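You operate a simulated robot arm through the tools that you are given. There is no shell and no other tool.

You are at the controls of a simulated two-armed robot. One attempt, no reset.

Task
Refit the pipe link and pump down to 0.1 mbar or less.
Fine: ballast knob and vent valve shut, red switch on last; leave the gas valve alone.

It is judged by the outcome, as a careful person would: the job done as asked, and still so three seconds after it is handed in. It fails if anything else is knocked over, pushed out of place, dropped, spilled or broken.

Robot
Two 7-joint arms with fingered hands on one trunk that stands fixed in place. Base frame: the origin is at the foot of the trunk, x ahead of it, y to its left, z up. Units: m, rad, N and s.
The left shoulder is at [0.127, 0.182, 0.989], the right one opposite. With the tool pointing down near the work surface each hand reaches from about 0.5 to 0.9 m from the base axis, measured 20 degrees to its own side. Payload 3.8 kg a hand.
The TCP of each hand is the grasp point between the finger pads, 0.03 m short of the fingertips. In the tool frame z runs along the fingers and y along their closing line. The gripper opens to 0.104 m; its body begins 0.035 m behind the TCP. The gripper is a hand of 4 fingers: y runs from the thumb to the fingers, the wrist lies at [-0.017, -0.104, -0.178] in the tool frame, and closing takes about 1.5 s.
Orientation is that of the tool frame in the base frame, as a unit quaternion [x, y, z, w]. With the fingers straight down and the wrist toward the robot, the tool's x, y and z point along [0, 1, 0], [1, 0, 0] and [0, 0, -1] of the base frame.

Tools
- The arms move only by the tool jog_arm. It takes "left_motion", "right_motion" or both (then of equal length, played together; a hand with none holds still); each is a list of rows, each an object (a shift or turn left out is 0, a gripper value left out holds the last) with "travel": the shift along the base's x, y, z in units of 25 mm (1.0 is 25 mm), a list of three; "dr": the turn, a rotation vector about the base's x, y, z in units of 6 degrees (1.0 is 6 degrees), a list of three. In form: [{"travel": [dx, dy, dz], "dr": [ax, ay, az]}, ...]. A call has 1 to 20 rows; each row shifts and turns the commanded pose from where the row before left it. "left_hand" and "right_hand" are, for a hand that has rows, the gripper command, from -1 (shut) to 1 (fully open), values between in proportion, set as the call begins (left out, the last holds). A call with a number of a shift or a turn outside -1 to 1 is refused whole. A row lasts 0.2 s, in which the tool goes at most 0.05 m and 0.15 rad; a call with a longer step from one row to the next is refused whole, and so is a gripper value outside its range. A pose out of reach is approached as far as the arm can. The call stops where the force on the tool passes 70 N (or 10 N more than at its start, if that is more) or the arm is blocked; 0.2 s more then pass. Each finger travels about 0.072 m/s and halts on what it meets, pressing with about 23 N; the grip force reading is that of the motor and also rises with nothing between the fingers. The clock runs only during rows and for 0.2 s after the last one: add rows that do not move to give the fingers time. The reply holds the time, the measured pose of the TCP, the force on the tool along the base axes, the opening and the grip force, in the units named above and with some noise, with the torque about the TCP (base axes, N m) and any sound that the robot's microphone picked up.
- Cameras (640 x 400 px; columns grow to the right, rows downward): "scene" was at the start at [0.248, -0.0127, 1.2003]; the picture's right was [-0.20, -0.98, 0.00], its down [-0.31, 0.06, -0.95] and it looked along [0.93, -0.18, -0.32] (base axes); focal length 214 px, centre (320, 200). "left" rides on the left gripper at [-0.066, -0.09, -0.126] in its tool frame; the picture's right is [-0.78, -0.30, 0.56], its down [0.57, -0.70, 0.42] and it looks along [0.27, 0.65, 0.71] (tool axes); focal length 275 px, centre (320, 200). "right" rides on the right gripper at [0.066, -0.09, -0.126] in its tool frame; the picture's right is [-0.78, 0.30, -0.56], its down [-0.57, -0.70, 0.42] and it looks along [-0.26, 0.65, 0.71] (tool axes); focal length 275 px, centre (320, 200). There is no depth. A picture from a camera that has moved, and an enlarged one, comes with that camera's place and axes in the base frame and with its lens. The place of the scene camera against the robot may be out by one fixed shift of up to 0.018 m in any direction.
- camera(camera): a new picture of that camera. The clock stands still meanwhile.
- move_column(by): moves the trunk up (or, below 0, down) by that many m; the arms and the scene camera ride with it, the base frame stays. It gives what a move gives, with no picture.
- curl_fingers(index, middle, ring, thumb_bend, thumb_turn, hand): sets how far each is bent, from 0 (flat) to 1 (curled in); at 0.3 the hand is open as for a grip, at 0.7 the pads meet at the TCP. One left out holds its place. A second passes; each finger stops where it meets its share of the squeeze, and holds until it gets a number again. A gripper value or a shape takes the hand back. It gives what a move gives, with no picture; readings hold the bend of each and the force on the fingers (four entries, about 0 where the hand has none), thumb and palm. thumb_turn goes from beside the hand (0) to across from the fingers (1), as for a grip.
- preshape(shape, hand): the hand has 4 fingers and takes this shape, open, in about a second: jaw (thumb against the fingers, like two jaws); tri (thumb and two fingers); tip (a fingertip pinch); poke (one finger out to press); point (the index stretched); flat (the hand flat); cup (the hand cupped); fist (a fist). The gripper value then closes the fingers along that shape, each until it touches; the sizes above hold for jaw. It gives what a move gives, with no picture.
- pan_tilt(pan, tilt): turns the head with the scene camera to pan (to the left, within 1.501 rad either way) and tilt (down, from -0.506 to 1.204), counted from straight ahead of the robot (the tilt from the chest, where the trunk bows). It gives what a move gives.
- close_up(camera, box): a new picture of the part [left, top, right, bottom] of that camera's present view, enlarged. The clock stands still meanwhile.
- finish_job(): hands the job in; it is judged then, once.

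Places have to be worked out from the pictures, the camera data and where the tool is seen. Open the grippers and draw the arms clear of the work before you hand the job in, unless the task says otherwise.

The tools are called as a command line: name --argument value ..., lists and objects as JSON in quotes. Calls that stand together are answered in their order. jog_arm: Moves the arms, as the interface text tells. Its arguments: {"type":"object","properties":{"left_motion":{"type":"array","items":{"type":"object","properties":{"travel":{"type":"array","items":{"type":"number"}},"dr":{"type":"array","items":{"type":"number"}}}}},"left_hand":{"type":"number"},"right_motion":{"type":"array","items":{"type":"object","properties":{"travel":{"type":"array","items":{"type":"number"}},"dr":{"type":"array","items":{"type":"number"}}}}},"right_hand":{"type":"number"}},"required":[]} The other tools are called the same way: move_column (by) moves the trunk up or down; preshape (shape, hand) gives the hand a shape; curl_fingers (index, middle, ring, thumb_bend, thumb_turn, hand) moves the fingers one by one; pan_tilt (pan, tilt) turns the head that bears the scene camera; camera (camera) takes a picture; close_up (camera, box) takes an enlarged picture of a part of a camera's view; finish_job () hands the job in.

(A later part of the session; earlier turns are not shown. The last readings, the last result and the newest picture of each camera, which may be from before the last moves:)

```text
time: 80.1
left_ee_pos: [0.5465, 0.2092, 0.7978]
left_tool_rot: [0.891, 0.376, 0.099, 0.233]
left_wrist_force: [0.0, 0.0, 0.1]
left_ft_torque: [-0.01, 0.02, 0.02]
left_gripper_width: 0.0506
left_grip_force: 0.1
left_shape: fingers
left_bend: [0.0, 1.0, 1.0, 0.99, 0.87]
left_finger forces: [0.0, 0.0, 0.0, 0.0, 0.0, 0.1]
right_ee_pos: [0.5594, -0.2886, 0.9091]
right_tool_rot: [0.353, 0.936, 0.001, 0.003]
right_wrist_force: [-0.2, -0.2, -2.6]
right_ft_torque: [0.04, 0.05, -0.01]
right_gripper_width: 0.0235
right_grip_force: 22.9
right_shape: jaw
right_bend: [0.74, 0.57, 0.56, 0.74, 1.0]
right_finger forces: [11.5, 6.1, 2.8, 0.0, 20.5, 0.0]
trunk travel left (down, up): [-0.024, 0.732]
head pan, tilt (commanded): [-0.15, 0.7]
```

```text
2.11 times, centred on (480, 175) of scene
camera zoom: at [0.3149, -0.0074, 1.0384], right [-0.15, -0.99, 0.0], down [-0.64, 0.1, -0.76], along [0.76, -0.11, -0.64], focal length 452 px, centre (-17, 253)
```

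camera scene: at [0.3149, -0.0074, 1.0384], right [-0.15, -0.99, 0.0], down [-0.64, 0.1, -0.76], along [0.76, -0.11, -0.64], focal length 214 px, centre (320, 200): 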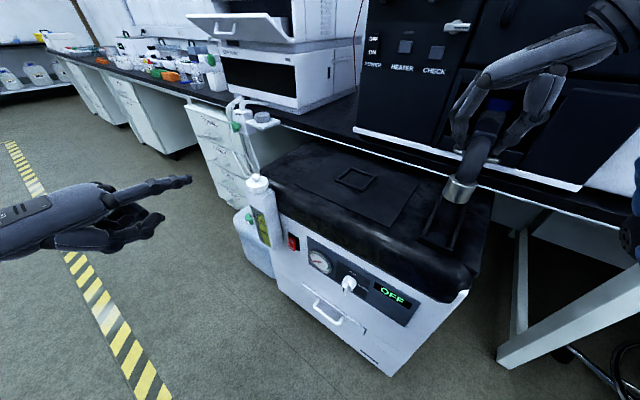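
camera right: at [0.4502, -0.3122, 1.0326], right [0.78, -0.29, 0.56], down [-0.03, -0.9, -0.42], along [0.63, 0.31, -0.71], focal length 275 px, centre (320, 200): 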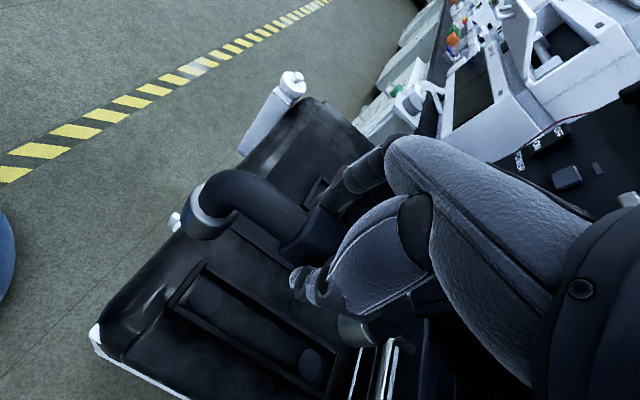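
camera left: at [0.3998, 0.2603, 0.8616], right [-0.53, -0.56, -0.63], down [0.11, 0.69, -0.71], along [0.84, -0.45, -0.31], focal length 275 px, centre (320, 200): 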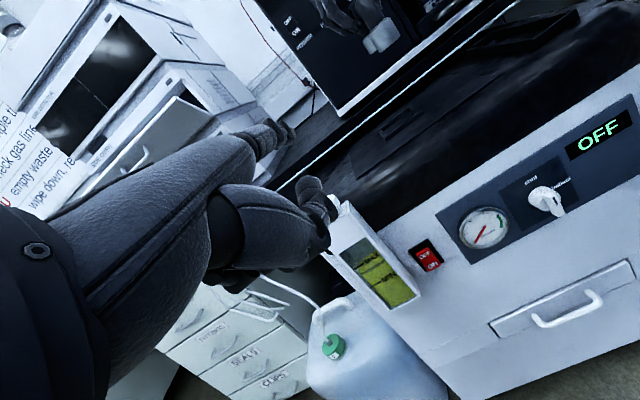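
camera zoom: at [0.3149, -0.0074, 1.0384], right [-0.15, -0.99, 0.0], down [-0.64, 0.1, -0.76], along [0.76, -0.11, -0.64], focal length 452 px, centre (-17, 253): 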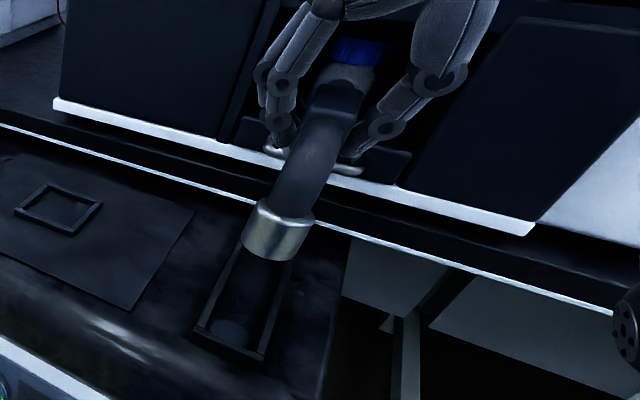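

The link lines up well with the frame. I come down with it about 1.2 cm forward of its final place, to 4 cm above the seat, keeping the rear bend clear of the drawer handle.

jog_arm --right_motion '[{"travel": [0.184, -0.217, -0.66]}, {"travel": [0.184, -0.217, -0.66]}, {"travel": [0.184, -0.217, -0.66]}, {"travel": [0.184, -0.217, -0.66]}, {"travel": [0.184, -0.217, -0.66]}, {"travel": [0.184, -0.217, -0.66]}, {}]'

close_up --camera "right" --box '[150, 160, 430, 400]'

close_up --camera "scene" --box '[410, 110, 530, 260]'

close_up --camera "left" --box '[400, 0, 640, 150]'

```text
time: 81.7
left_ee_pos: [0.5456, 0.2093, 0.7952]
left_tool_rot: [0.892, 0.376, 0.099, 0.232]
left_wrist_force: [-0.3, 0.4, 0.3]
left_ft_torque: [0.0, 0.04, -0.01]
left_gripper_width: 0.0503
left_grip_force: 0.1
left_shape: fingers
left_bend: [0.0, 1.0, 1.0, 0.99, 0.87]
left_finger forces: [0.1, 0.0, 0.0, 0.1, 0.0, 0.1]
right_ee_pos: [0.5876, -0.3206, 0.8096]
right_tool_rot: [0.352, 0.936, 0.001, 0.004]
right_wrist_force: [-0.7, -0.7, -3.0]
right_ft_torque: [0.0, 0.01, 0.03]
right_gripper_width: 0.0236
right_grip_force: 23.4
right_shape: jaw
right_bend: [0.74, 0.57, 0.56, 0.74, 1.0]
right_finger forces: [11.6, 6.0, 2.6, 0.1, 20.5, 0.1]
trunk travel left (down, up): [-0.024, 0.732]
head pan, tilt (commanded): [-0.15, 0.7]
```

```text
1.67 times, centred on (290, 280) of right
camera zoom: at [0.4778, -0.3451, 0.934], right [0.77, -0.29, 0.56], down [-0.03, -0.9, -0.42], along [0.63, 0.31, -0.71], focal length 459 px, centre (370, 67)
```

zoom: 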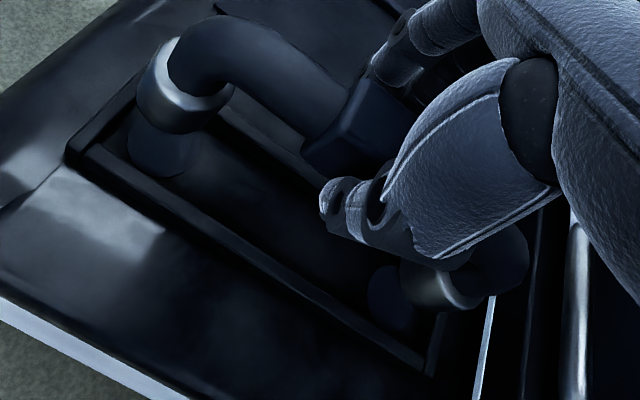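

```text
2.67 times, centred on (470, 185) of scene
camera zoom: at [0.3149, -0.0074, 1.0384], right [-0.15, -0.99, 0.0], down [-0.64, 0.1, -0.76], along [0.76, -0.11, -0.64], focal length 572 px, centre (-80, 240)
```

zoom: 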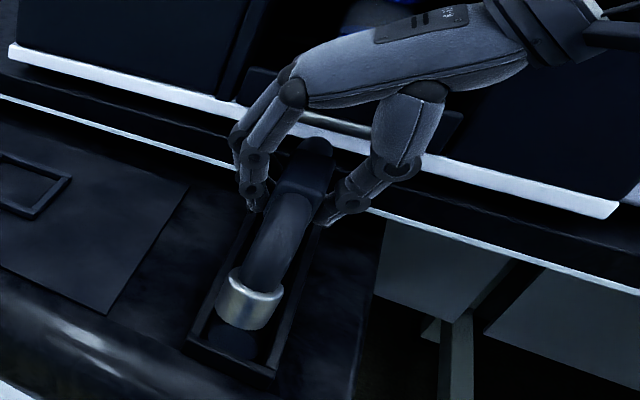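

```text
2.67 times, centred on (520, 75) of left
camera zoom: at [0.3998, 0.2603, 0.8617], right [-0.53, -0.56, -0.63], down [0.11, 0.69, -0.71], along [0.84, -0.45, -0.31], focal length 734 px, centre (-213, 533)
```

zoom: 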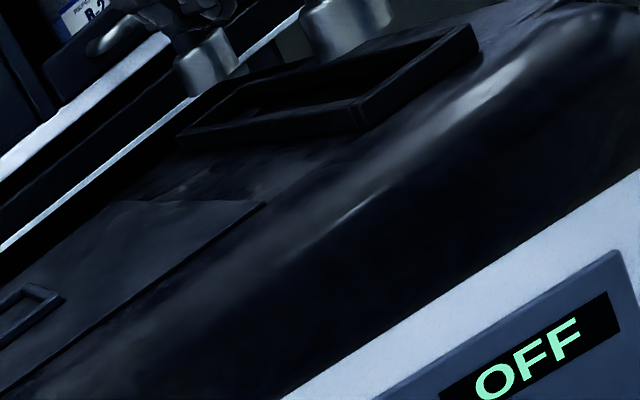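

The collars hover right over the discs: I judge the link still needs about 6 mm rearward and 3 mm to the right. I make that shift and lower another 1.5 cm, still above the frame walls.

jog_arm --right_motion '[{"travel": [0.04, -0.13, -0.2]}, {"travel": [0.045, -0.125, -0.2]}, {"travel": [0, 0, -0.2]}, {}]'

close_up --camera "right" --box '[150, 150, 430, 390]'

close_up --camera "scene" --box '[420, 140, 520, 260]'

close_up --camera "left" --box '[440, 0, 600, 100]'

```text
time: 82.7
left_ee_pos: [0.5464, 0.2095, 0.7973]
left_tool_rot: [0.891, 0.377, 0.098, 0.232]
left_wrist_force: [1.0, -0.7, 0.6]
left_ft_torque: [0.01, -0.02, 0.01]
left_gripper_width: 0.0506
left_grip_force: 0.0
left_shape: fingers
left_bend: [0.0, 1.0, 1.0, 0.99, 0.87]
left_finger forces: [0.0, 0.1, 0.1, 0.0, 0.1, 0.0]
right_ee_pos: [0.5897, -0.3275, 0.7948]
right_tool_rot: [0.353, 0.936, 0.0, 0.003]
right_wrist_force: [0.1, 0.1, -2.7]
right_ft_torque: [0.04, 0.01, -0.05]
right_gripper_width: 0.0236
right_grip_force: 23.4
right_shape: jaw
right_bend: [0.74, 0.57, 0.56, 0.74, 1.0]
right_finger forces: [11.5, 6.1, 2.7, 0.1, 20.4, 0.0]
trunk travel left (down, up): [-0.024, 0.732]
head pan, tilt (commanded): [-0.15, 0.7]
```

```text
1.67 times, centred on (290, 270) of right
camera zoom: at [0.4805, -0.3512, 0.9187], right [0.78, -0.29, 0.56], down [-0.03, -0.91, -0.42], along [0.63, 0.31, -0.71], focal length 459 px, centre (370, 83)
```

zoom: 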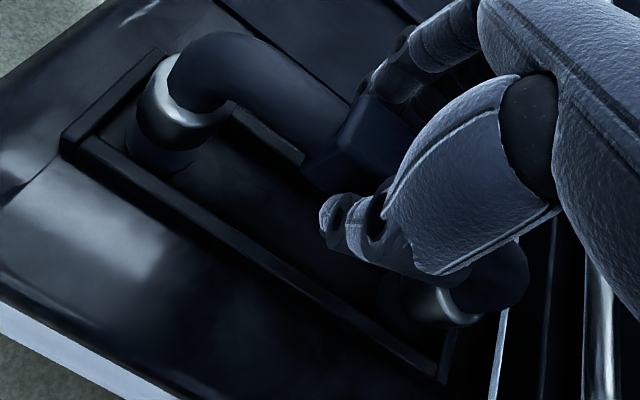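

```text
3.33 times, centred on (470, 200) of scene
camera zoom: at [0.3149, -0.0073, 1.0384], right [-0.15, -0.99, 0.0], down [-0.64, 0.1, -0.76], along [0.76, -0.11, -0.64], focal length 715 px, centre (-180, 200)
```

zoom: 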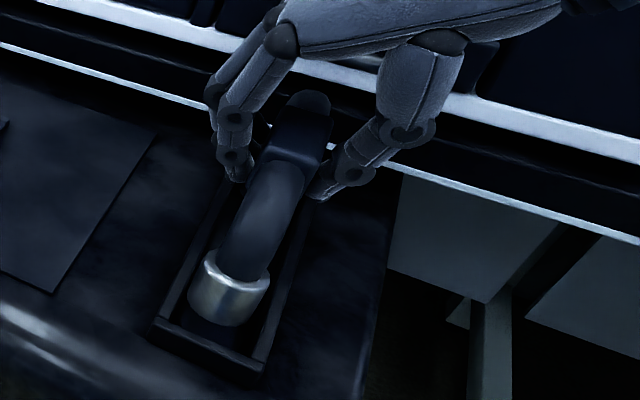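

```text
4.00 times, centred on (520, 50) of left
camera zoom: at [0.3998, 0.2603, 0.8617], right [-0.53, -0.56, -0.63], down [0.11, 0.69, -0.71], along [0.84, -0.45, -0.31], focal length 1101 px, centre (-480, 800)
```

zoom: 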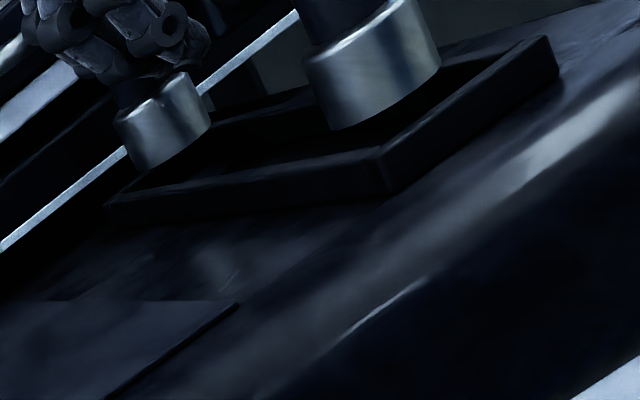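

Front and rear collars stand over their discs within about 2–4 mm by both cameras. I lower slowly towards the seat, watching the force.

jog_arm --right_motion '[{"travel": [-0.03, 0.03, -0.12]}, {"travel": [-0.02, 0.02, -0.12]}, {"travel": [0, 0, -0.12]}, {"travel": [0, 0, -0.12]}, {"travel": [0, 0, -0.12]}, {}]'

close_up --camera "right" --box '[150, 150, 430, 390]'

close_up --camera "scene" --box '[420, 140, 520, 260]'

close_up --camera "left" --box '[440, 0, 600, 100]'

```text
time: 84.1
left_ee_pos: [0.5461, 0.2087, 0.7968]
left_tool_rot: [0.892, 0.376, 0.098, 0.231]
left_wrist_force: [-0.3, 0.6, 0.7]
left_ft_torque: [0.0, -0.02, -0.01]
left_gripper_width: 0.0506
left_grip_force: 0.1
left_shape: fingers
left_bend: [0.0, 1.0, 1.0, 0.99, 0.87]
left_finger forces: [0.0, 0.0, 0.0, 0.1, 0.0, 0.0]
right_ee_pos: [0.5879, -0.3248, 0.7797]
right_tool_rot: [0.352, 0.936, 0.0, 0.003]
right_wrist_force: [-0.3, -0.9, -2.3]
right_ft_torque: [0.04, 0.0, -0.01]
right_gripper_width: 0.0234
right_grip_force: 23.1
right_shape: jaw
right_bend: [0.74, 0.57, 0.56, 0.74, 1.0]
right_finger forces: [11.5, 6.1, 2.7, 0.0, 20.4, 0.1]
trunk travel left (down, up): [-0.024, 0.732]
head pan, tilt (commanded): [-0.15, 0.7]
```

```text
1.67 times, centred on (290, 270) of right
camera zoom: at [0.4783, -0.3494, 0.9038], right [0.78, -0.29, 0.56], down [-0.03, -0.9, -0.42], along [0.63, 0.31, -0.71], focal length 459 px, centre (370, 83)
```

zoom: 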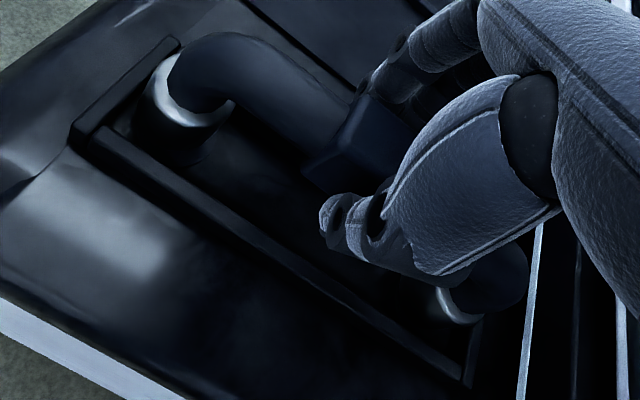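

```text
3.33 times, centred on (470, 200) of scene
camera zoom: at [0.3149, -0.0073, 1.0384], right [-0.15, -0.99, 0.0], down [-0.64, 0.1, -0.76], along [0.76, -0.11, -0.64], focal length 715 px, centre (-180, 200)
```

zoom: 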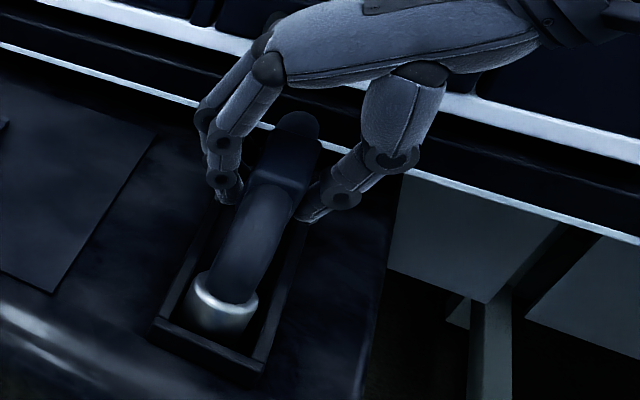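

```text
4.00 times, centred on (520, 50) of left
camera zoom: at [0.3998, 0.2603, 0.8617], right [-0.53, -0.56, -0.63], down [0.11, 0.69, -0.71], along [0.84, -0.45, -0.31], focal length 1101 px, centre (-480, 800)
```

zoom: 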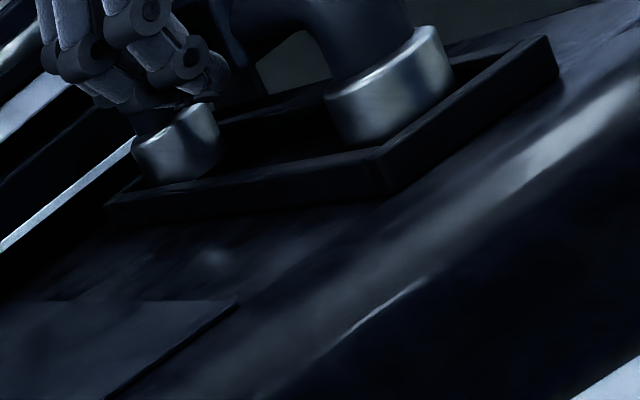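

The collars are entering the frame without touching. I lower the last centimetre in 2 mm steps.

jog_arm --right_motion '[{"travel": [0, 0, -0.08]}, {"travel": [0, 0, -0.08]}, {"travel": [0, 0, -0.08]}, {"travel": [0, 0, -0.08]}, {}]'

close_up --camera "right" --box '[150, 150, 430, 390]'

close_up --camera "scene" --box '[420, 140, 520, 260]'

close_up --camera "left" --box '[440, 0, 600, 100]'

```text
time: 85.3
left_ee_pos: [0.5465, 0.2087, 0.7965]
left_tool_rot: [0.892, 0.376, 0.099, 0.232]
left_wrist_force: [0.3, 0.2, 0.0]
left_ft_torque: [0.01, 0.0, 0.01]
left_gripper_width: 0.0505
left_grip_force: 0.1
left_shape: fingers
left_bend: [0.0, 1.0, 1.0, 0.99, 0.87]
left_finger forces: [0.1, 0.0, 0.0, 0.0, 0.1, 0.0]
right_ee_pos: [0.5881, -0.324, 0.7718]
right_tool_rot: [0.353, 0.936, 0.0, 0.003]
right_wrist_force: [0.2, -0.2, -2.5]
right_ft_torque: [0.0, -0.02, 0.0]
right_gripper_width: 0.0236
right_grip_force: 23.4
right_shape: jaw
right_bend: [0.74, 0.57, 0.56, 0.74, 1.0]
right_finger forces: [11.5, 6.1, 2.7, 0.1, 20.4, 0.0]
trunk travel left (down, up): [-0.024, 0.732]
head pan, tilt (commanded): [-0.15, 0.7]
```

```text
1.67 times, centred on (290, 270) of right
camera zoom: at [0.4789, -0.3493, 0.8964], right [0.78, -0.29, 0.56], down [-0.03, -0.9, -0.42], along [0.63, 0.31, -0.71], focal length 459 px, centre (370, 83)
```

zoom: 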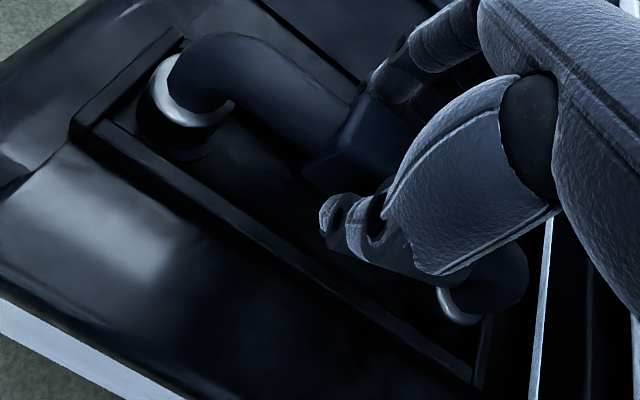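

```text
3.33 times, centred on (470, 200) of scene
camera zoom: at [0.3149, -0.0073, 1.0384], right [-0.15, -0.99, 0.0], down [-0.64, 0.1, -0.76], along [0.76, -0.11, -0.64], focal length 715 px, centre (-180, 200)
```

zoom: 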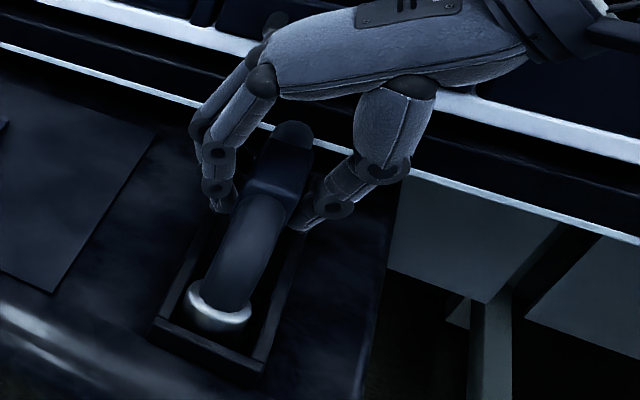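

```text
4.00 times, centred on (520, 50) of left
camera zoom: at [0.3998, 0.2603, 0.8617], right [-0.53, -0.56, -0.63], down [0.11, 0.69, -0.71], along [0.84, -0.45, -0.31], focal length 1101 px, centre (-480, 800)
```

zoom: 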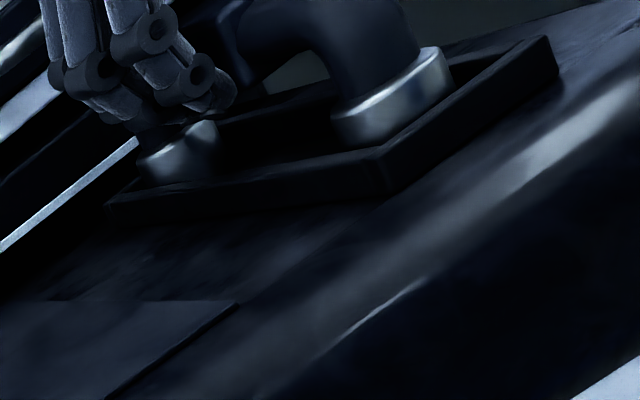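

Still hanging free. I continue down in small steps until the force shows contact.

jog_arm --right_motion '[{"travel": [0, 0, -0.06]}, {"travel": [0, 0, -0.06]}, {"travel": [0, 0, -0.06]}, {}]'

close_up --camera "scene" --box '[420, 140, 520, 260]'

close_up --camera "left" --box '[440, 0, 600, 100]'

```text
time: 86.3
left_ee_pos: [0.5452, 0.2097, 0.7982]
left_tool_rot: [0.891, 0.376, 0.099, 0.233]
left_wrist_force: [-0.9, 0.9, -0.3]
left_ft_torque: [-0.01, 0.0, 0.02]
left_gripper_width: 0.0506
left_grip_force: 0.1
left_shape: fingers
left_bend: [0.0, 1.0, 1.0, 0.99, 0.87]
left_finger forces: [0.0, 0.1, 0.0, 0.0, 0.1, 0.0]
right_ee_pos: [0.5876, -0.3259, 0.7708]
right_tool_rot: [0.352, 0.936, 0.003, 0.006]
right_wrist_force: [2.9, -0.2, 14.5]
right_ft_torque: [0.02, -0.11, 0.0]
right_gripper_width: 0.0241
right_grip_force: 22.5
right_shape: jaw
right_bend: [0.74, 0.57, 0.56, 0.75, 1.0]
right_finger forces: [13.6, 7.9, 3.7, 0.0, 22.9, 0.0]
trunk travel left (down, up): [-0.024, 0.732]
head pan, tilt (commanded): [-0.15, 0.7]
```

```text
3.33 times, centred on (470, 200) of scene
camera zoom: at [0.3138, -0.0066, 1.039], right [-0.15, -0.99, 0.0], down [-0.64, 0.1, -0.77], along [0.76, -0.11, -0.64], focal length 715 px, centre (-180, 200)
```

zoom: 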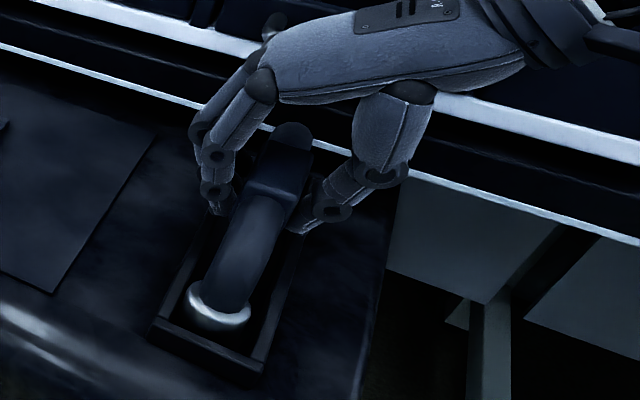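

```text
4.00 times, centred on (520, 50) of left
camera zoom: at [0.3989, 0.2609, 0.8622], right [-0.53, -0.57, -0.63], down [0.11, 0.69, -0.71], along [0.84, -0.45, -0.3], focal length 1101 px, centre (-480, 800)
```

zoom: 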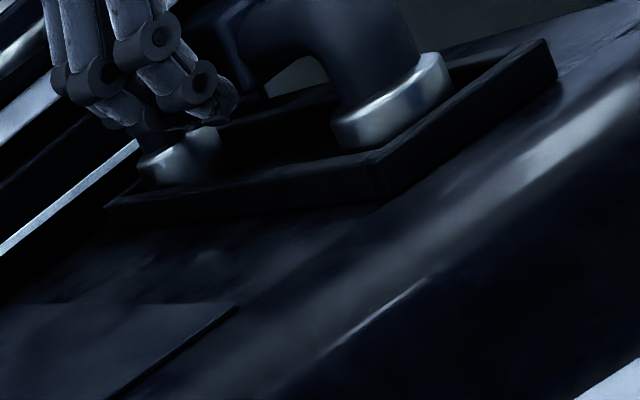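

Contact at z 0.771 with about 17 N of push: the link is down in the frame. I zoom in to see how the collars sit on the discs.

close_up --camera "scene" --box '[435, 200, 495, 260]'

close_up --camera "right" --box '[180, 150, 280, 230]'

close_up --camera "right" --box '[300, 270, 420, 390]'

close_up --camera "left" --box '[460, 0, 580, 70]'

```text
6.67 times, centred on (465, 230) of scene
camera zoom: at [0.3138, -0.0066, 1.039], right [-0.15, -0.99, 0.0], down [-0.64, 0.1, -0.77], along [0.76, -0.11, -0.64], focal length 1430 px, centre (-647, 0)
```

zoom: 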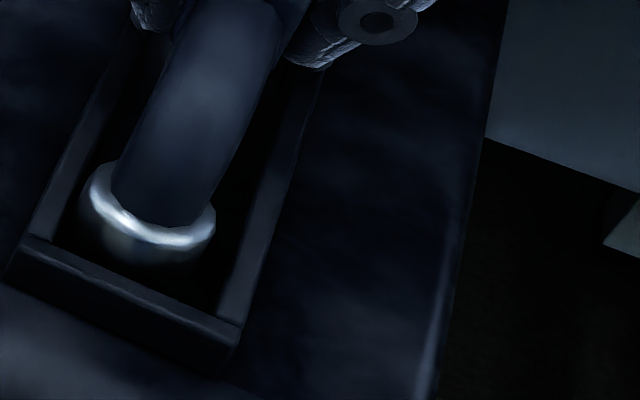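

```text
5.00 times, centred on (230, 190) of right
camera zoom: at [0.4779, -0.3497, 0.894], right [0.77, -0.29, 0.57], down [-0.03, -0.9, -0.43], along [0.64, 0.31, -0.71], focal length 1376 px, centre (770, 250)
```

zoom: 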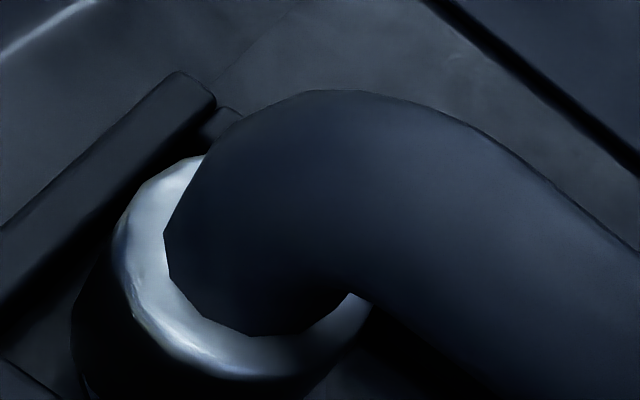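

```text
3.33 times, centred on (360, 330) of right
camera zoom: at [0.4779, -0.3497, 0.894], right [0.77, -0.29, 0.57], down [-0.03, -0.9, -0.43], along [0.64, 0.31, -0.71], focal length 918 px, centre (187, -233)
```

zoom: 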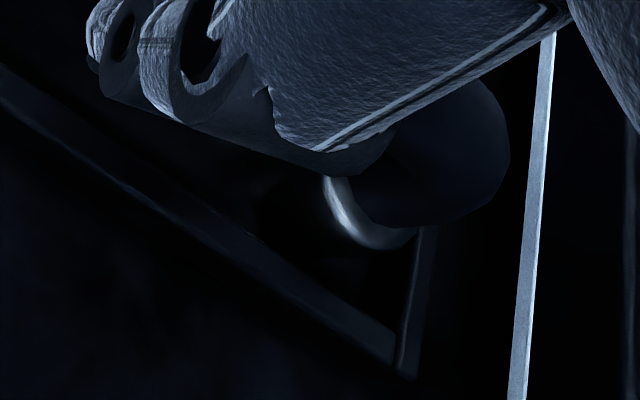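

```text
5.33 times, centred on (520, 35) of left
camera zoom: at [0.3989, 0.2609, 0.8622], right [-0.53, -0.57, -0.63], down [0.11, 0.69, -0.71], along [0.84, -0.45, -0.3], focal length 1468 px, centre (-747, 1080)
```

zoom: 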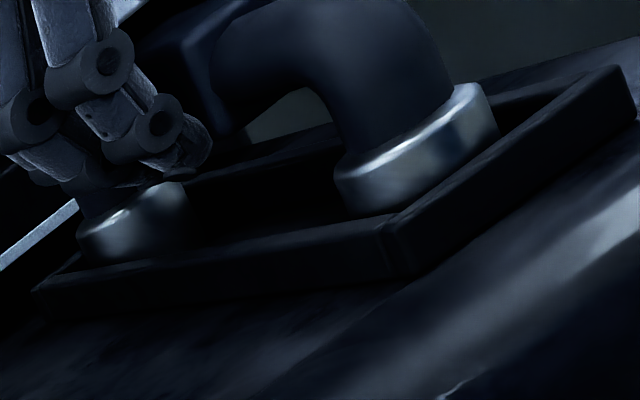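

The link sits parallel in the frame but hugs its left wall, with roughly 1 cm free on the right; I should centre it on the discs. I lift 4 mm and shift 5 mm to the right.

jog_arm --right_motion '[{"travel": [0, 0, 0.2]}, {"travel": [-0.07, -0.07, 0]}, {"travel": [-0.07, -0.07, 0]}, {}]'

close_up --camera "scene" --box '[435, 200, 495, 260]'

close_up --camera "right" --box '[150, 150, 310, 270]'

close_up --camera "left" --box '[460, 0, 580, 70]'

```text
time: 87.3
left_ee_pos: [0.5477, 0.208, 0.7971]
left_tool_rot: [0.892, 0.376, 0.098, 0.233]
left_wrist_force: [0.8, 0.4, -0.5]
left_ft_torque: [0.01, -0.02, 0.02]
left_gripper_width: 0.0505
left_grip_force: 0.0
left_shape: fingers
left_bend: [0.0, 1.0, 1.0, 0.99, 0.87]
left_finger forces: [0.0, 0.0, 0.1, 0.1, 0.0, 0.0]
right_ee_pos: [0.5855, -0.3296, 0.7728]
right_tool_rot: [0.353, 0.936, 0.001, 0.002]
right_wrist_force: [0.3, -0.1, -2.8]
right_ft_torque: [0.02, -0.01, -0.01]
right_gripper_width: 0.0241
right_grip_force: 22.5
right_shape: jaw
right_bend: [0.74, 0.57, 0.56, 0.75, 1.0]
right_finger forces: [12.5, 6.5, 2.8, 0.0, 21.8, 0.1]
trunk travel left (down, up): [-0.024, 0.732]
head pan, tilt (commanded): [-0.15, 0.7]
```

```text
6.67 times, centred on (465, 230) of scene
camera zoom: at [0.3149, -0.0073, 1.0383], right [-0.15, -0.99, 0.0], down [-0.64, 0.1, -0.76], along [0.76, -0.11, -0.64], focal length 1430 px, centre (-647, 0)
```

zoom: 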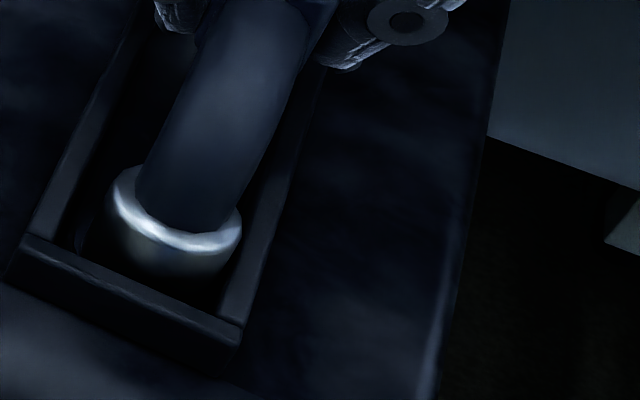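

```text
3.33 times, centred on (230, 210) of right
camera zoom: at [0.4749, -0.3537, 0.8971], right [0.78, -0.29, 0.56], down [-0.03, -0.91, -0.42], along [0.63, 0.31, -0.71], focal length 918 px, centre (620, 167)
```

zoom: 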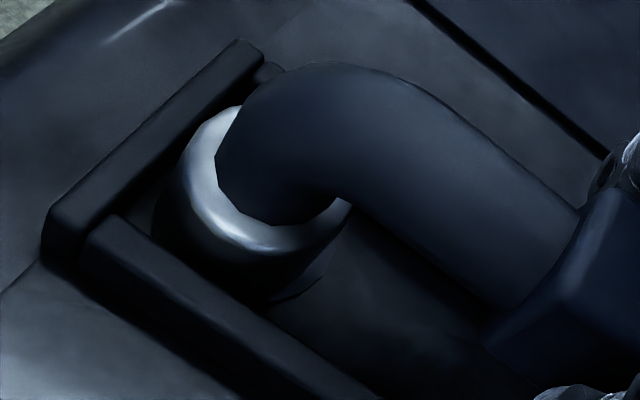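

```text
5.33 times, centred on (520, 35) of left
camera zoom: at [0.3998, 0.2603, 0.8616], right [-0.53, -0.56, -0.63], down [0.11, 0.69, -0.71], along [0.84, -0.45, -0.31], focal length 1468 px, centre (-747, 1080)
```

zoom: 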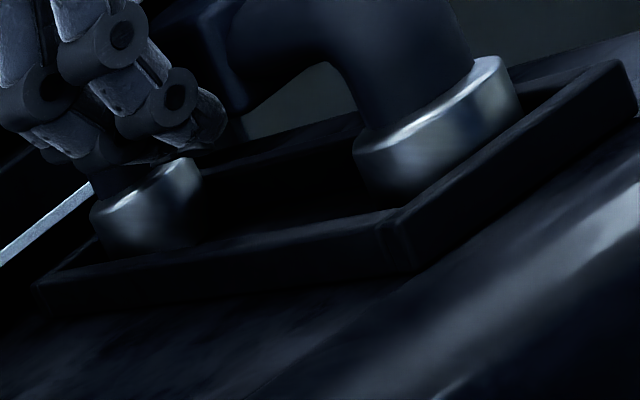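

close_up --camera "scene" --box '[435, 215, 475, 245]'

close_up --camera "right" --box '[180, 170, 260, 245]'

close_up --camera "right" --box '[320, 300, 400, 380]'

```text
13.33 times, centred on (455, 230) of scene
camera zoom: at [0.3149, -0.0073, 1.0383], right [-0.15, -0.99, 0.0], down [-0.64, 0.1, -0.76], along [0.76, -0.11, -0.64], focal length 2860 px, centre (-1480, -200)
```

zoom: 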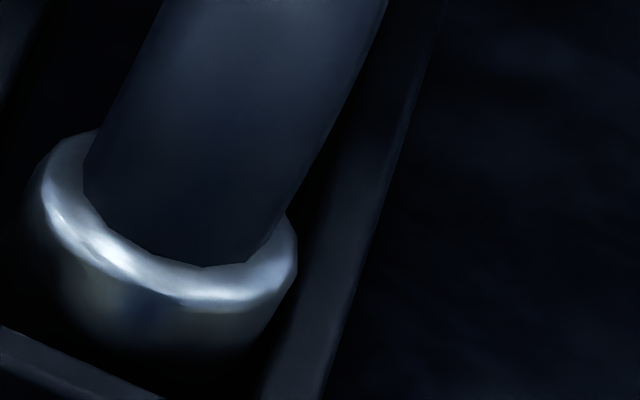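

```text
5.33 times, centred on (220, 208) of right
camera zoom: at [0.4749, -0.3537, 0.8971], right [0.78, -0.29, 0.56], down [-0.03, -0.91, -0.42], along [0.63, 0.31, -0.71], focal length 1468 px, centre (853, 160)
```

zoom: 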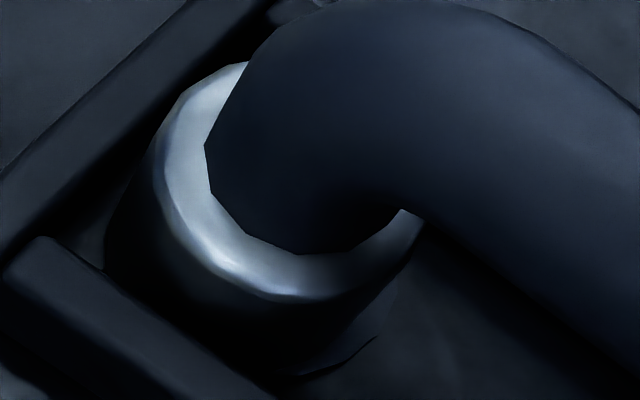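

```text
5.00 times, centred on (360, 340) of right
camera zoom: at [0.4749, -0.3537, 0.8971], right [0.78, -0.29, 0.56], down [-0.03, -0.91, -0.42], along [0.63, 0.31, -0.71], focal length 1376 px, centre (120, -500)
```

zoom: 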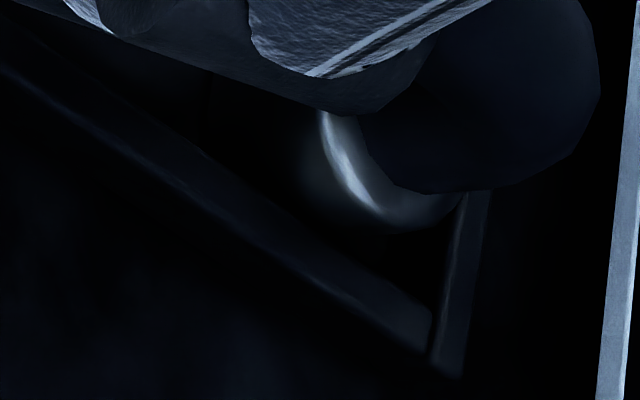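

On re-measuring against the wall tops, the first position was centred and I over-shifted: both collars are now about 6 mm too far right and 2–3 mm too far forward. I move back accordingly.

jog_arm --right_motion '[{"travel": [0, 0, 0.1]}, {"travel": [0.12, 0.05, 0]}, {"travel": [0.12, 0.05, 0]}, {}]'

close_up --camera "scene" --box '[435, 200, 495, 260]'

close_up --camera "right" --box '[150, 150, 310, 270]'

close_up --camera "right" --box '[300, 290, 400, 390]'

```text
time: 88.3
left_ee_pos: [0.5472, 0.209, 0.7966]
left_tool_rot: [0.891, 0.376, 0.099, 0.232]
left_wrist_force: [-0.4, 0.1, -0.3]
left_ft_torque: [0.01, -0.03, -0.04]
left_gripper_width: 0.0505
left_grip_force: 0.1
left_shape: fingers
left_bend: [0.0, 1.0, 1.0, 0.99, 0.87]
left_finger forces: [0.1, 0.0, 0.0, 0.0, 0.0, 0.0]
right_ee_pos: [0.5899, -0.3263, 0.7757]
right_tool_rot: [0.352, 0.936, 0.001, 0.002]
right_wrist_force: [-0.7, 0.4, -2.5]
right_ft_torque: [-0.02, 0.02, -0.01]
right_gripper_width: 0.0239
right_grip_force: 23.1
right_shape: jaw
right_bend: [0.74, 0.57, 0.56, 0.75, 1.0]
right_finger forces: [12.5, 6.5, 2.8, 0.0, 21.7, 0.0]
trunk travel left (down, up): [-0.024, 0.732]
head pan, tilt (commanded): [-0.15, 0.7]
```

```text
6.67 times, centred on (465, 230) of scene
camera zoom: at [0.3149, -0.0073, 1.0384], right [-0.15, -0.99, 0.0], down [-0.64, 0.1, -0.76], along [0.76, -0.11, -0.64], focal length 1430 px, centre (-647, 0)
```

zoom: 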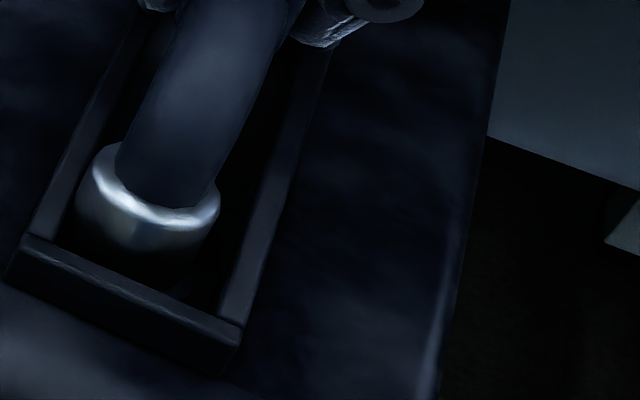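

```text
3.33 times, centred on (230, 210) of right
camera zoom: at [0.4816, -0.3506, 0.8999], right [0.78, -0.29, 0.56], down [-0.03, -0.9, -0.42], along [0.63, 0.31, -0.71], focal length 918 px, centre (620, 167)
```

zoom: 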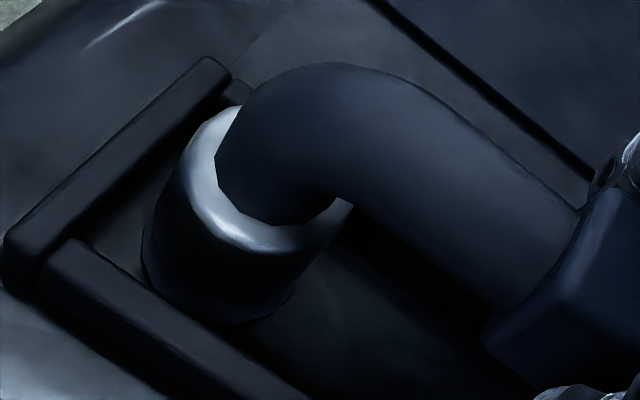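

```text
4.00 times, centred on (350, 340) of right
camera zoom: at [0.4816, -0.3506, 0.8999], right [0.78, -0.29, 0.56], down [-0.03, -0.9, -0.42], along [0.63, 0.31, -0.71], focal length 1101 px, centre (200, -360)
```

zoom: 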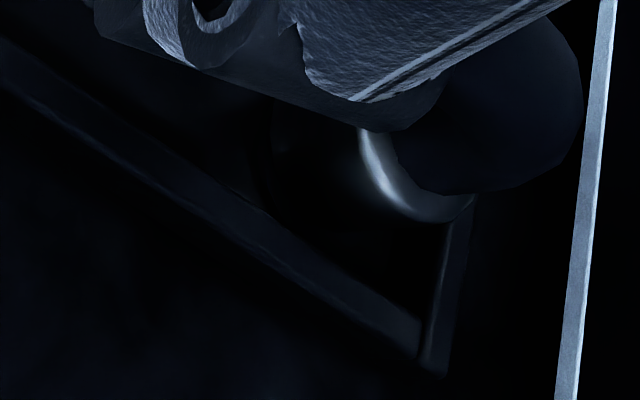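

close_up --camera "right" --box '[175, 175, 255, 255]'

close_up --camera "right" --box '[330, 310, 390, 370]'

```text
5.00 times, centred on (215, 215) of right
camera zoom: at [0.4816, -0.3506, 0.8999], right [0.78, -0.29, 0.56], down [-0.03, -0.9, -0.42], along [0.63, 0.31, -0.71], focal length 1376 px, centre (845, 125)
```

zoom: 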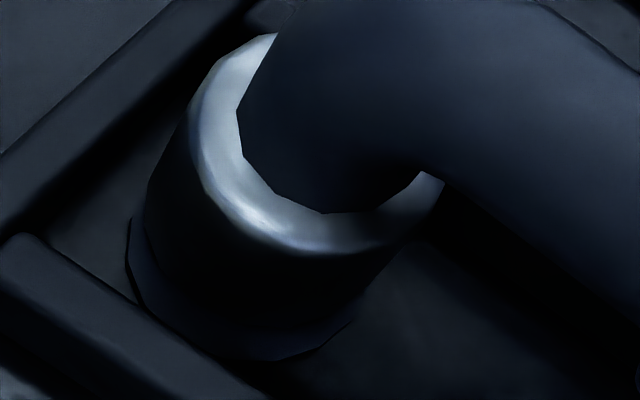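

```text
6.67 times, centred on (360, 340) of right
camera zoom: at [0.4816, -0.3506, 0.8999], right [0.78, -0.29, 0.56], down [-0.03, -0.9, -0.42], along [0.63, 0.31, -0.71], focal length 1835 px, centre (53, -733)
```

zoom: 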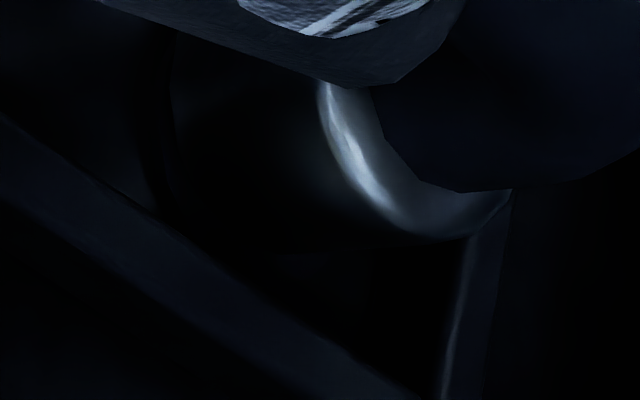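

Now the disc shows evenly around the collar's base in the hand camera, and lowering will centre it. I shift 1.5 mm rearward and lower onto the discs.

jog_arm --right_motion '[{"travel": [0.04, -0.04, -0.06]}, {"travel": [0, 0, -0.06]}, {"travel": [0, 0, -0.06]}, {}]'

close_up --camera "right" --box '[175, 175, 255, 255]'

close_up --camera "right" --box '[330, 310, 390, 370]'

close_up --camera "scene" --box '[435, 200, 495, 260]'

```text
time: 89.3
left_ee_pos: [0.5462, 0.2095, 0.7974]
left_tool_rot: [0.892, 0.376, 0.099, 0.232]
left_wrist_force: [0.6, -0.1, 0.3]
left_ft_torque: [-0.01, 0.01, 0.01]
left_gripper_width: 0.0504
left_grip_force: 0.1
left_shape: fingers
left_bend: [0.0, 1.0, 1.0, 0.99, 0.87]
left_finger forces: [0.0, 0.0, 0.0, 0.0, 0.0, 0.1]
right_ee_pos: [0.5921, -0.3281, 0.7712]
right_tool_rot: [0.353, 0.936, 0.002, 0.004]
right_wrist_force: [-0.6, -0.1, 0.0]
right_ft_torque: [0.0, -0.04, 0.02]
right_gripper_width: 0.0238
right_grip_force: 22.8
right_shape: jaw
right_bend: [0.74, 0.57, 0.56, 0.75, 1.0]
right_finger forces: [12.6, 6.6, 2.8, 0.0, 21.9, 0.0]
trunk travel left (down, up): [-0.024, 0.732]
head pan, tilt (commanded): [-0.15, 0.7]
```

```text
5.00 times, centred on (215, 215) of right
camera zoom: at [0.482, -0.3521, 0.8953], right [0.77, -0.29, 0.56], down [-0.03, -0.9, -0.42], along [0.63, 0.31, -0.71], focal length 1376 px, centre (845, 125)
```

zoom: 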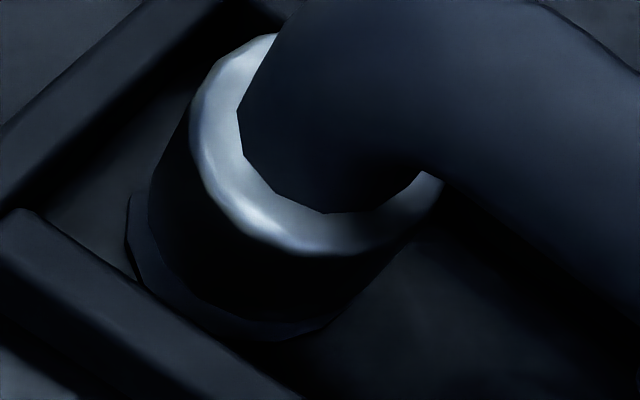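

```text
6.67 times, centred on (360, 340) of right
camera zoom: at [0.482, -0.3521, 0.8953], right [0.77, -0.29, 0.56], down [-0.03, -0.9, -0.42], along [0.63, 0.31, -0.71], focal length 1835 px, centre (53, -733)
```

zoom: 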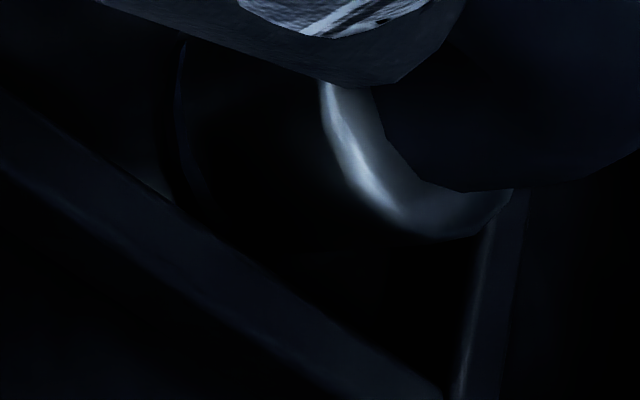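

```text
6.67 times, centred on (465, 230) of scene
camera zoom: at [0.3148, -0.0072, 1.0385], right [-0.15, -0.99, 0.0], down [-0.64, 0.1, -0.76], along [0.76, -0.11, -0.64], focal length 1430 px, centre (-647, 0)
```

zoom: 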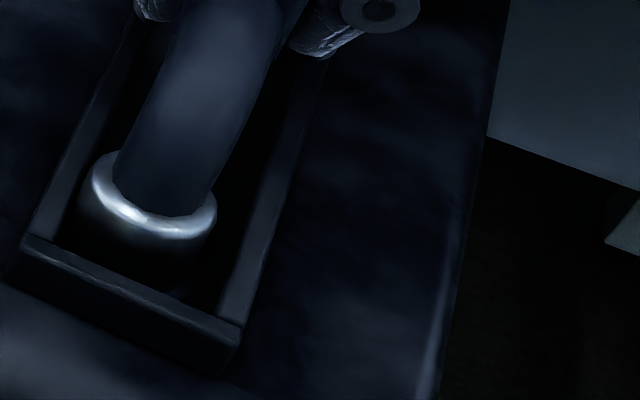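

Both collars are now concentric with the discs to about a millimetre, and the seat carries the weight. I nudge 1 mm right and press down lightly to seat it.

jog_arm --right_motion '[{"travel": [-0.03, -0.03, 0]}, {"travel": [0, 0, -0.08]}, {"travel": [0, 0, -0.08]}, {}]'

close_up --camera "right" --box '[175, 175, 255, 255]'

close_up --camera "scene" --box '[310, 0, 480, 120]'

```text
time: 90.3
left_ee_pos: [0.5446, 0.2089, 0.7972]
left_tool_rot: [0.892, 0.376, 0.099, 0.233]
left_wrist_force: [-0.3, 0.3, -0.8]
left_ft_torque: [0.01, 0.0, -0.02]
left_gripper_width: 0.0507
left_grip_force: 0.1
left_shape: fingers
left_bend: [0.0, 1.0, 1.0, 0.99, 0.87]
left_finger forces: [0.0, 0.0, 0.0, 0.0, 0.1, 0.1]
right_ee_pos: [0.5902, -0.3283, 0.7697]
right_tool_rot: [0.354, 0.935, 0.002, 0.006]
right_wrist_force: [5.5, -2.0, 18.9]
right_ft_torque: [-0.03, -0.18, -0.05]
right_gripper_width: 0.0242
right_grip_force: 23.3
right_shape: jaw
right_bend: [0.74, 0.56, 0.56, 0.75, 1.0]
right_finger forces: [14.2, 8.1, 3.7, 0.0, 24.0, 0.0]
trunk travel left (down, up): [-0.024, 0.732]
head pan, tilt (commanded): [-0.15, 0.7]
```

```text
5.00 times, centred on (215, 215) of right
camera zoom: at [0.48, -0.3522, 0.8934], right [0.77, -0.29, 0.57], down [-0.03, -0.9, -0.43], along [0.64, 0.31, -0.7], focal length 1376 px, centre (845, 125)
```

zoom: 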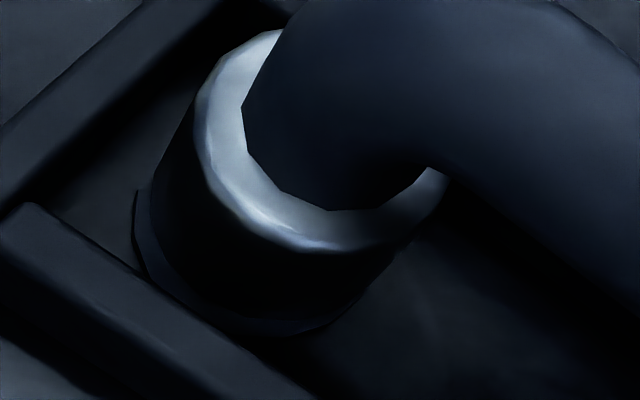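

```text
3.33 times, centred on (395, 60) of scene
camera zoom: at [0.3137, -0.0066, 1.039], right [-0.15, -0.99, 0.0], down [-0.64, 0.1, -0.77], along [0.76, -0.11, -0.64], focal length 715 px, centre (70, 667)
```

zoom: 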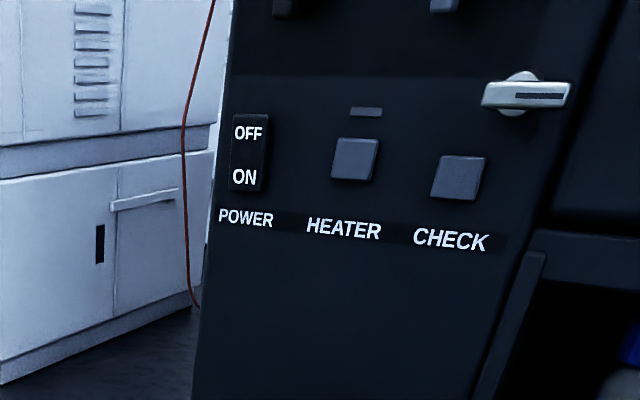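

Seated with about 20 N of press and an even rim of disc visible. I relieve the pressure by 3 mm and open the right hand in place.

jog_arm --right_motion '[{"travel": [0, 0, 0.07]}, {}]'

jog_arm --right_motion '[{}, {}, {}, {}, {}, {}, {}, {}]' --right_hand 0.9

close_up --camera "right" --box '[150, 150, 430, 390]'

close_up --camera "scene" --box '[410, 120, 530, 260]'

```text
time: 90.9
left_ee_pos: [0.546, 0.2098, 0.7976]
left_tool_rot: [0.891, 0.376, 0.099, 0.232]
left_wrist_force: [0.8, 0.3, -0.6]
left_ft_torque: [-0.01, -0.03, 0.02]
left_gripper_width: 0.0502
left_grip_force: 0.0
left_shape: fingers
left_bend: [0.0, 1.0, 1.0, 0.99, 0.87]
left_finger forces: [0.0, 0.0, 0.0, 0.0, 0.1, 0.0]
right_ee_pos: [0.5903, -0.3281, 0.7711]
right_tool_rot: [0.353, 0.936, 0.001, 0.004]
right_wrist_force: [6.6, -3.9, 19.9]
right_ft_torque: [-0.07, -0.25, -0.06]
right_gripper_width: 0.0245
right_grip_force: 22.7
right_shape: jaw
right_bend: [0.74, 0.56, 0.56, 0.75, 1.0]
right_finger forces: [14.6, 8.4, 3.7, 0.1, 24.2, 0.0]
trunk travel left (down, up): [-0.024, 0.732]
head pan, tilt (commanded): [-0.15, 0.7]
```

```text
time: 92.7
left_ee_pos: [0.5459, 0.2092, 0.7971]
left_tool_rot: [0.892, 0.376, 0.099, 0.232]
left_wrist_force: [1.1, -0.3, -1.0]
left_ft_torque: [0.0, -0.01, 0.03]
left_gripper_width: 0.0507
left_grip_force: 0.1
left_shape: fingers
left_bend: [0.0, 1.0, 1.0, 0.99, 0.87]
left_finger forces: [0.0, 0.1, 0.0, 0.0, 0.1, 0.1]
right_ee_pos: [0.5908, -0.3279, 0.7686]
right_tool_rot: [0.352, 0.936, 0.001, 0.003]
right_wrist_force: [0.5, 0.1, -1.7]
right_ft_torque: [0.0, -0.01, 0.0]
right_gripper_width: 0.0984
right_grip_force: 0.0
right_shape: jaw
right_bend: [0.32, 0.31, 0.3, 0.31, 0.98]
right_finger forces: [0.1, 0.0, 0.0, 0.0, 0.0, 0.1]
trunk travel left (down, up): [-0.024, 0.732]
head pan, tilt (commanded): [-0.15, 0.7]
```

```text
1.67 times, centred on (290, 270) of right
camera zoom: at [0.4811, -0.3521, 0.8928], right [0.77, -0.29, 0.56], down [-0.03, -0.9, -0.42], along [0.63, 0.31, -0.71], focal length 459 px, centre (370, 83)
```

zoom: 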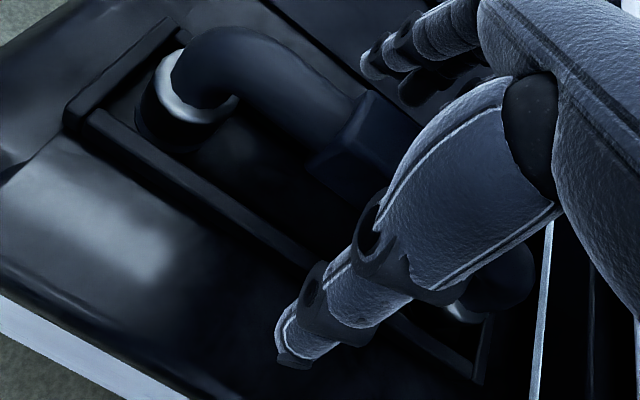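

```text
2.86 times, centred on (470, 190) of scene
camera zoom: at [0.3148, -0.0072, 1.0384], right [-0.15, -0.99, 0.0], down [-0.64, 0.1, -0.76], along [0.76, -0.11, -0.64], focal length 613 px, centre (-109, 229)
```

zoom: 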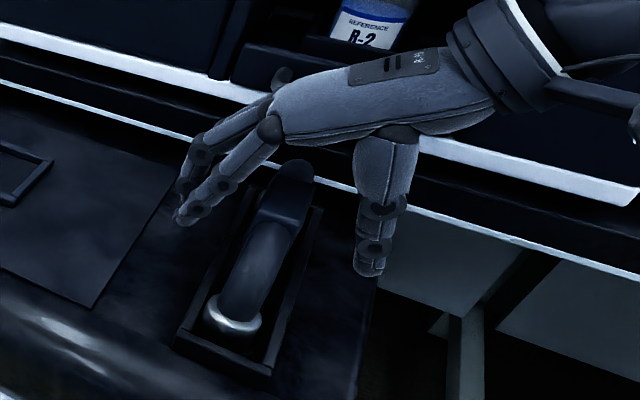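

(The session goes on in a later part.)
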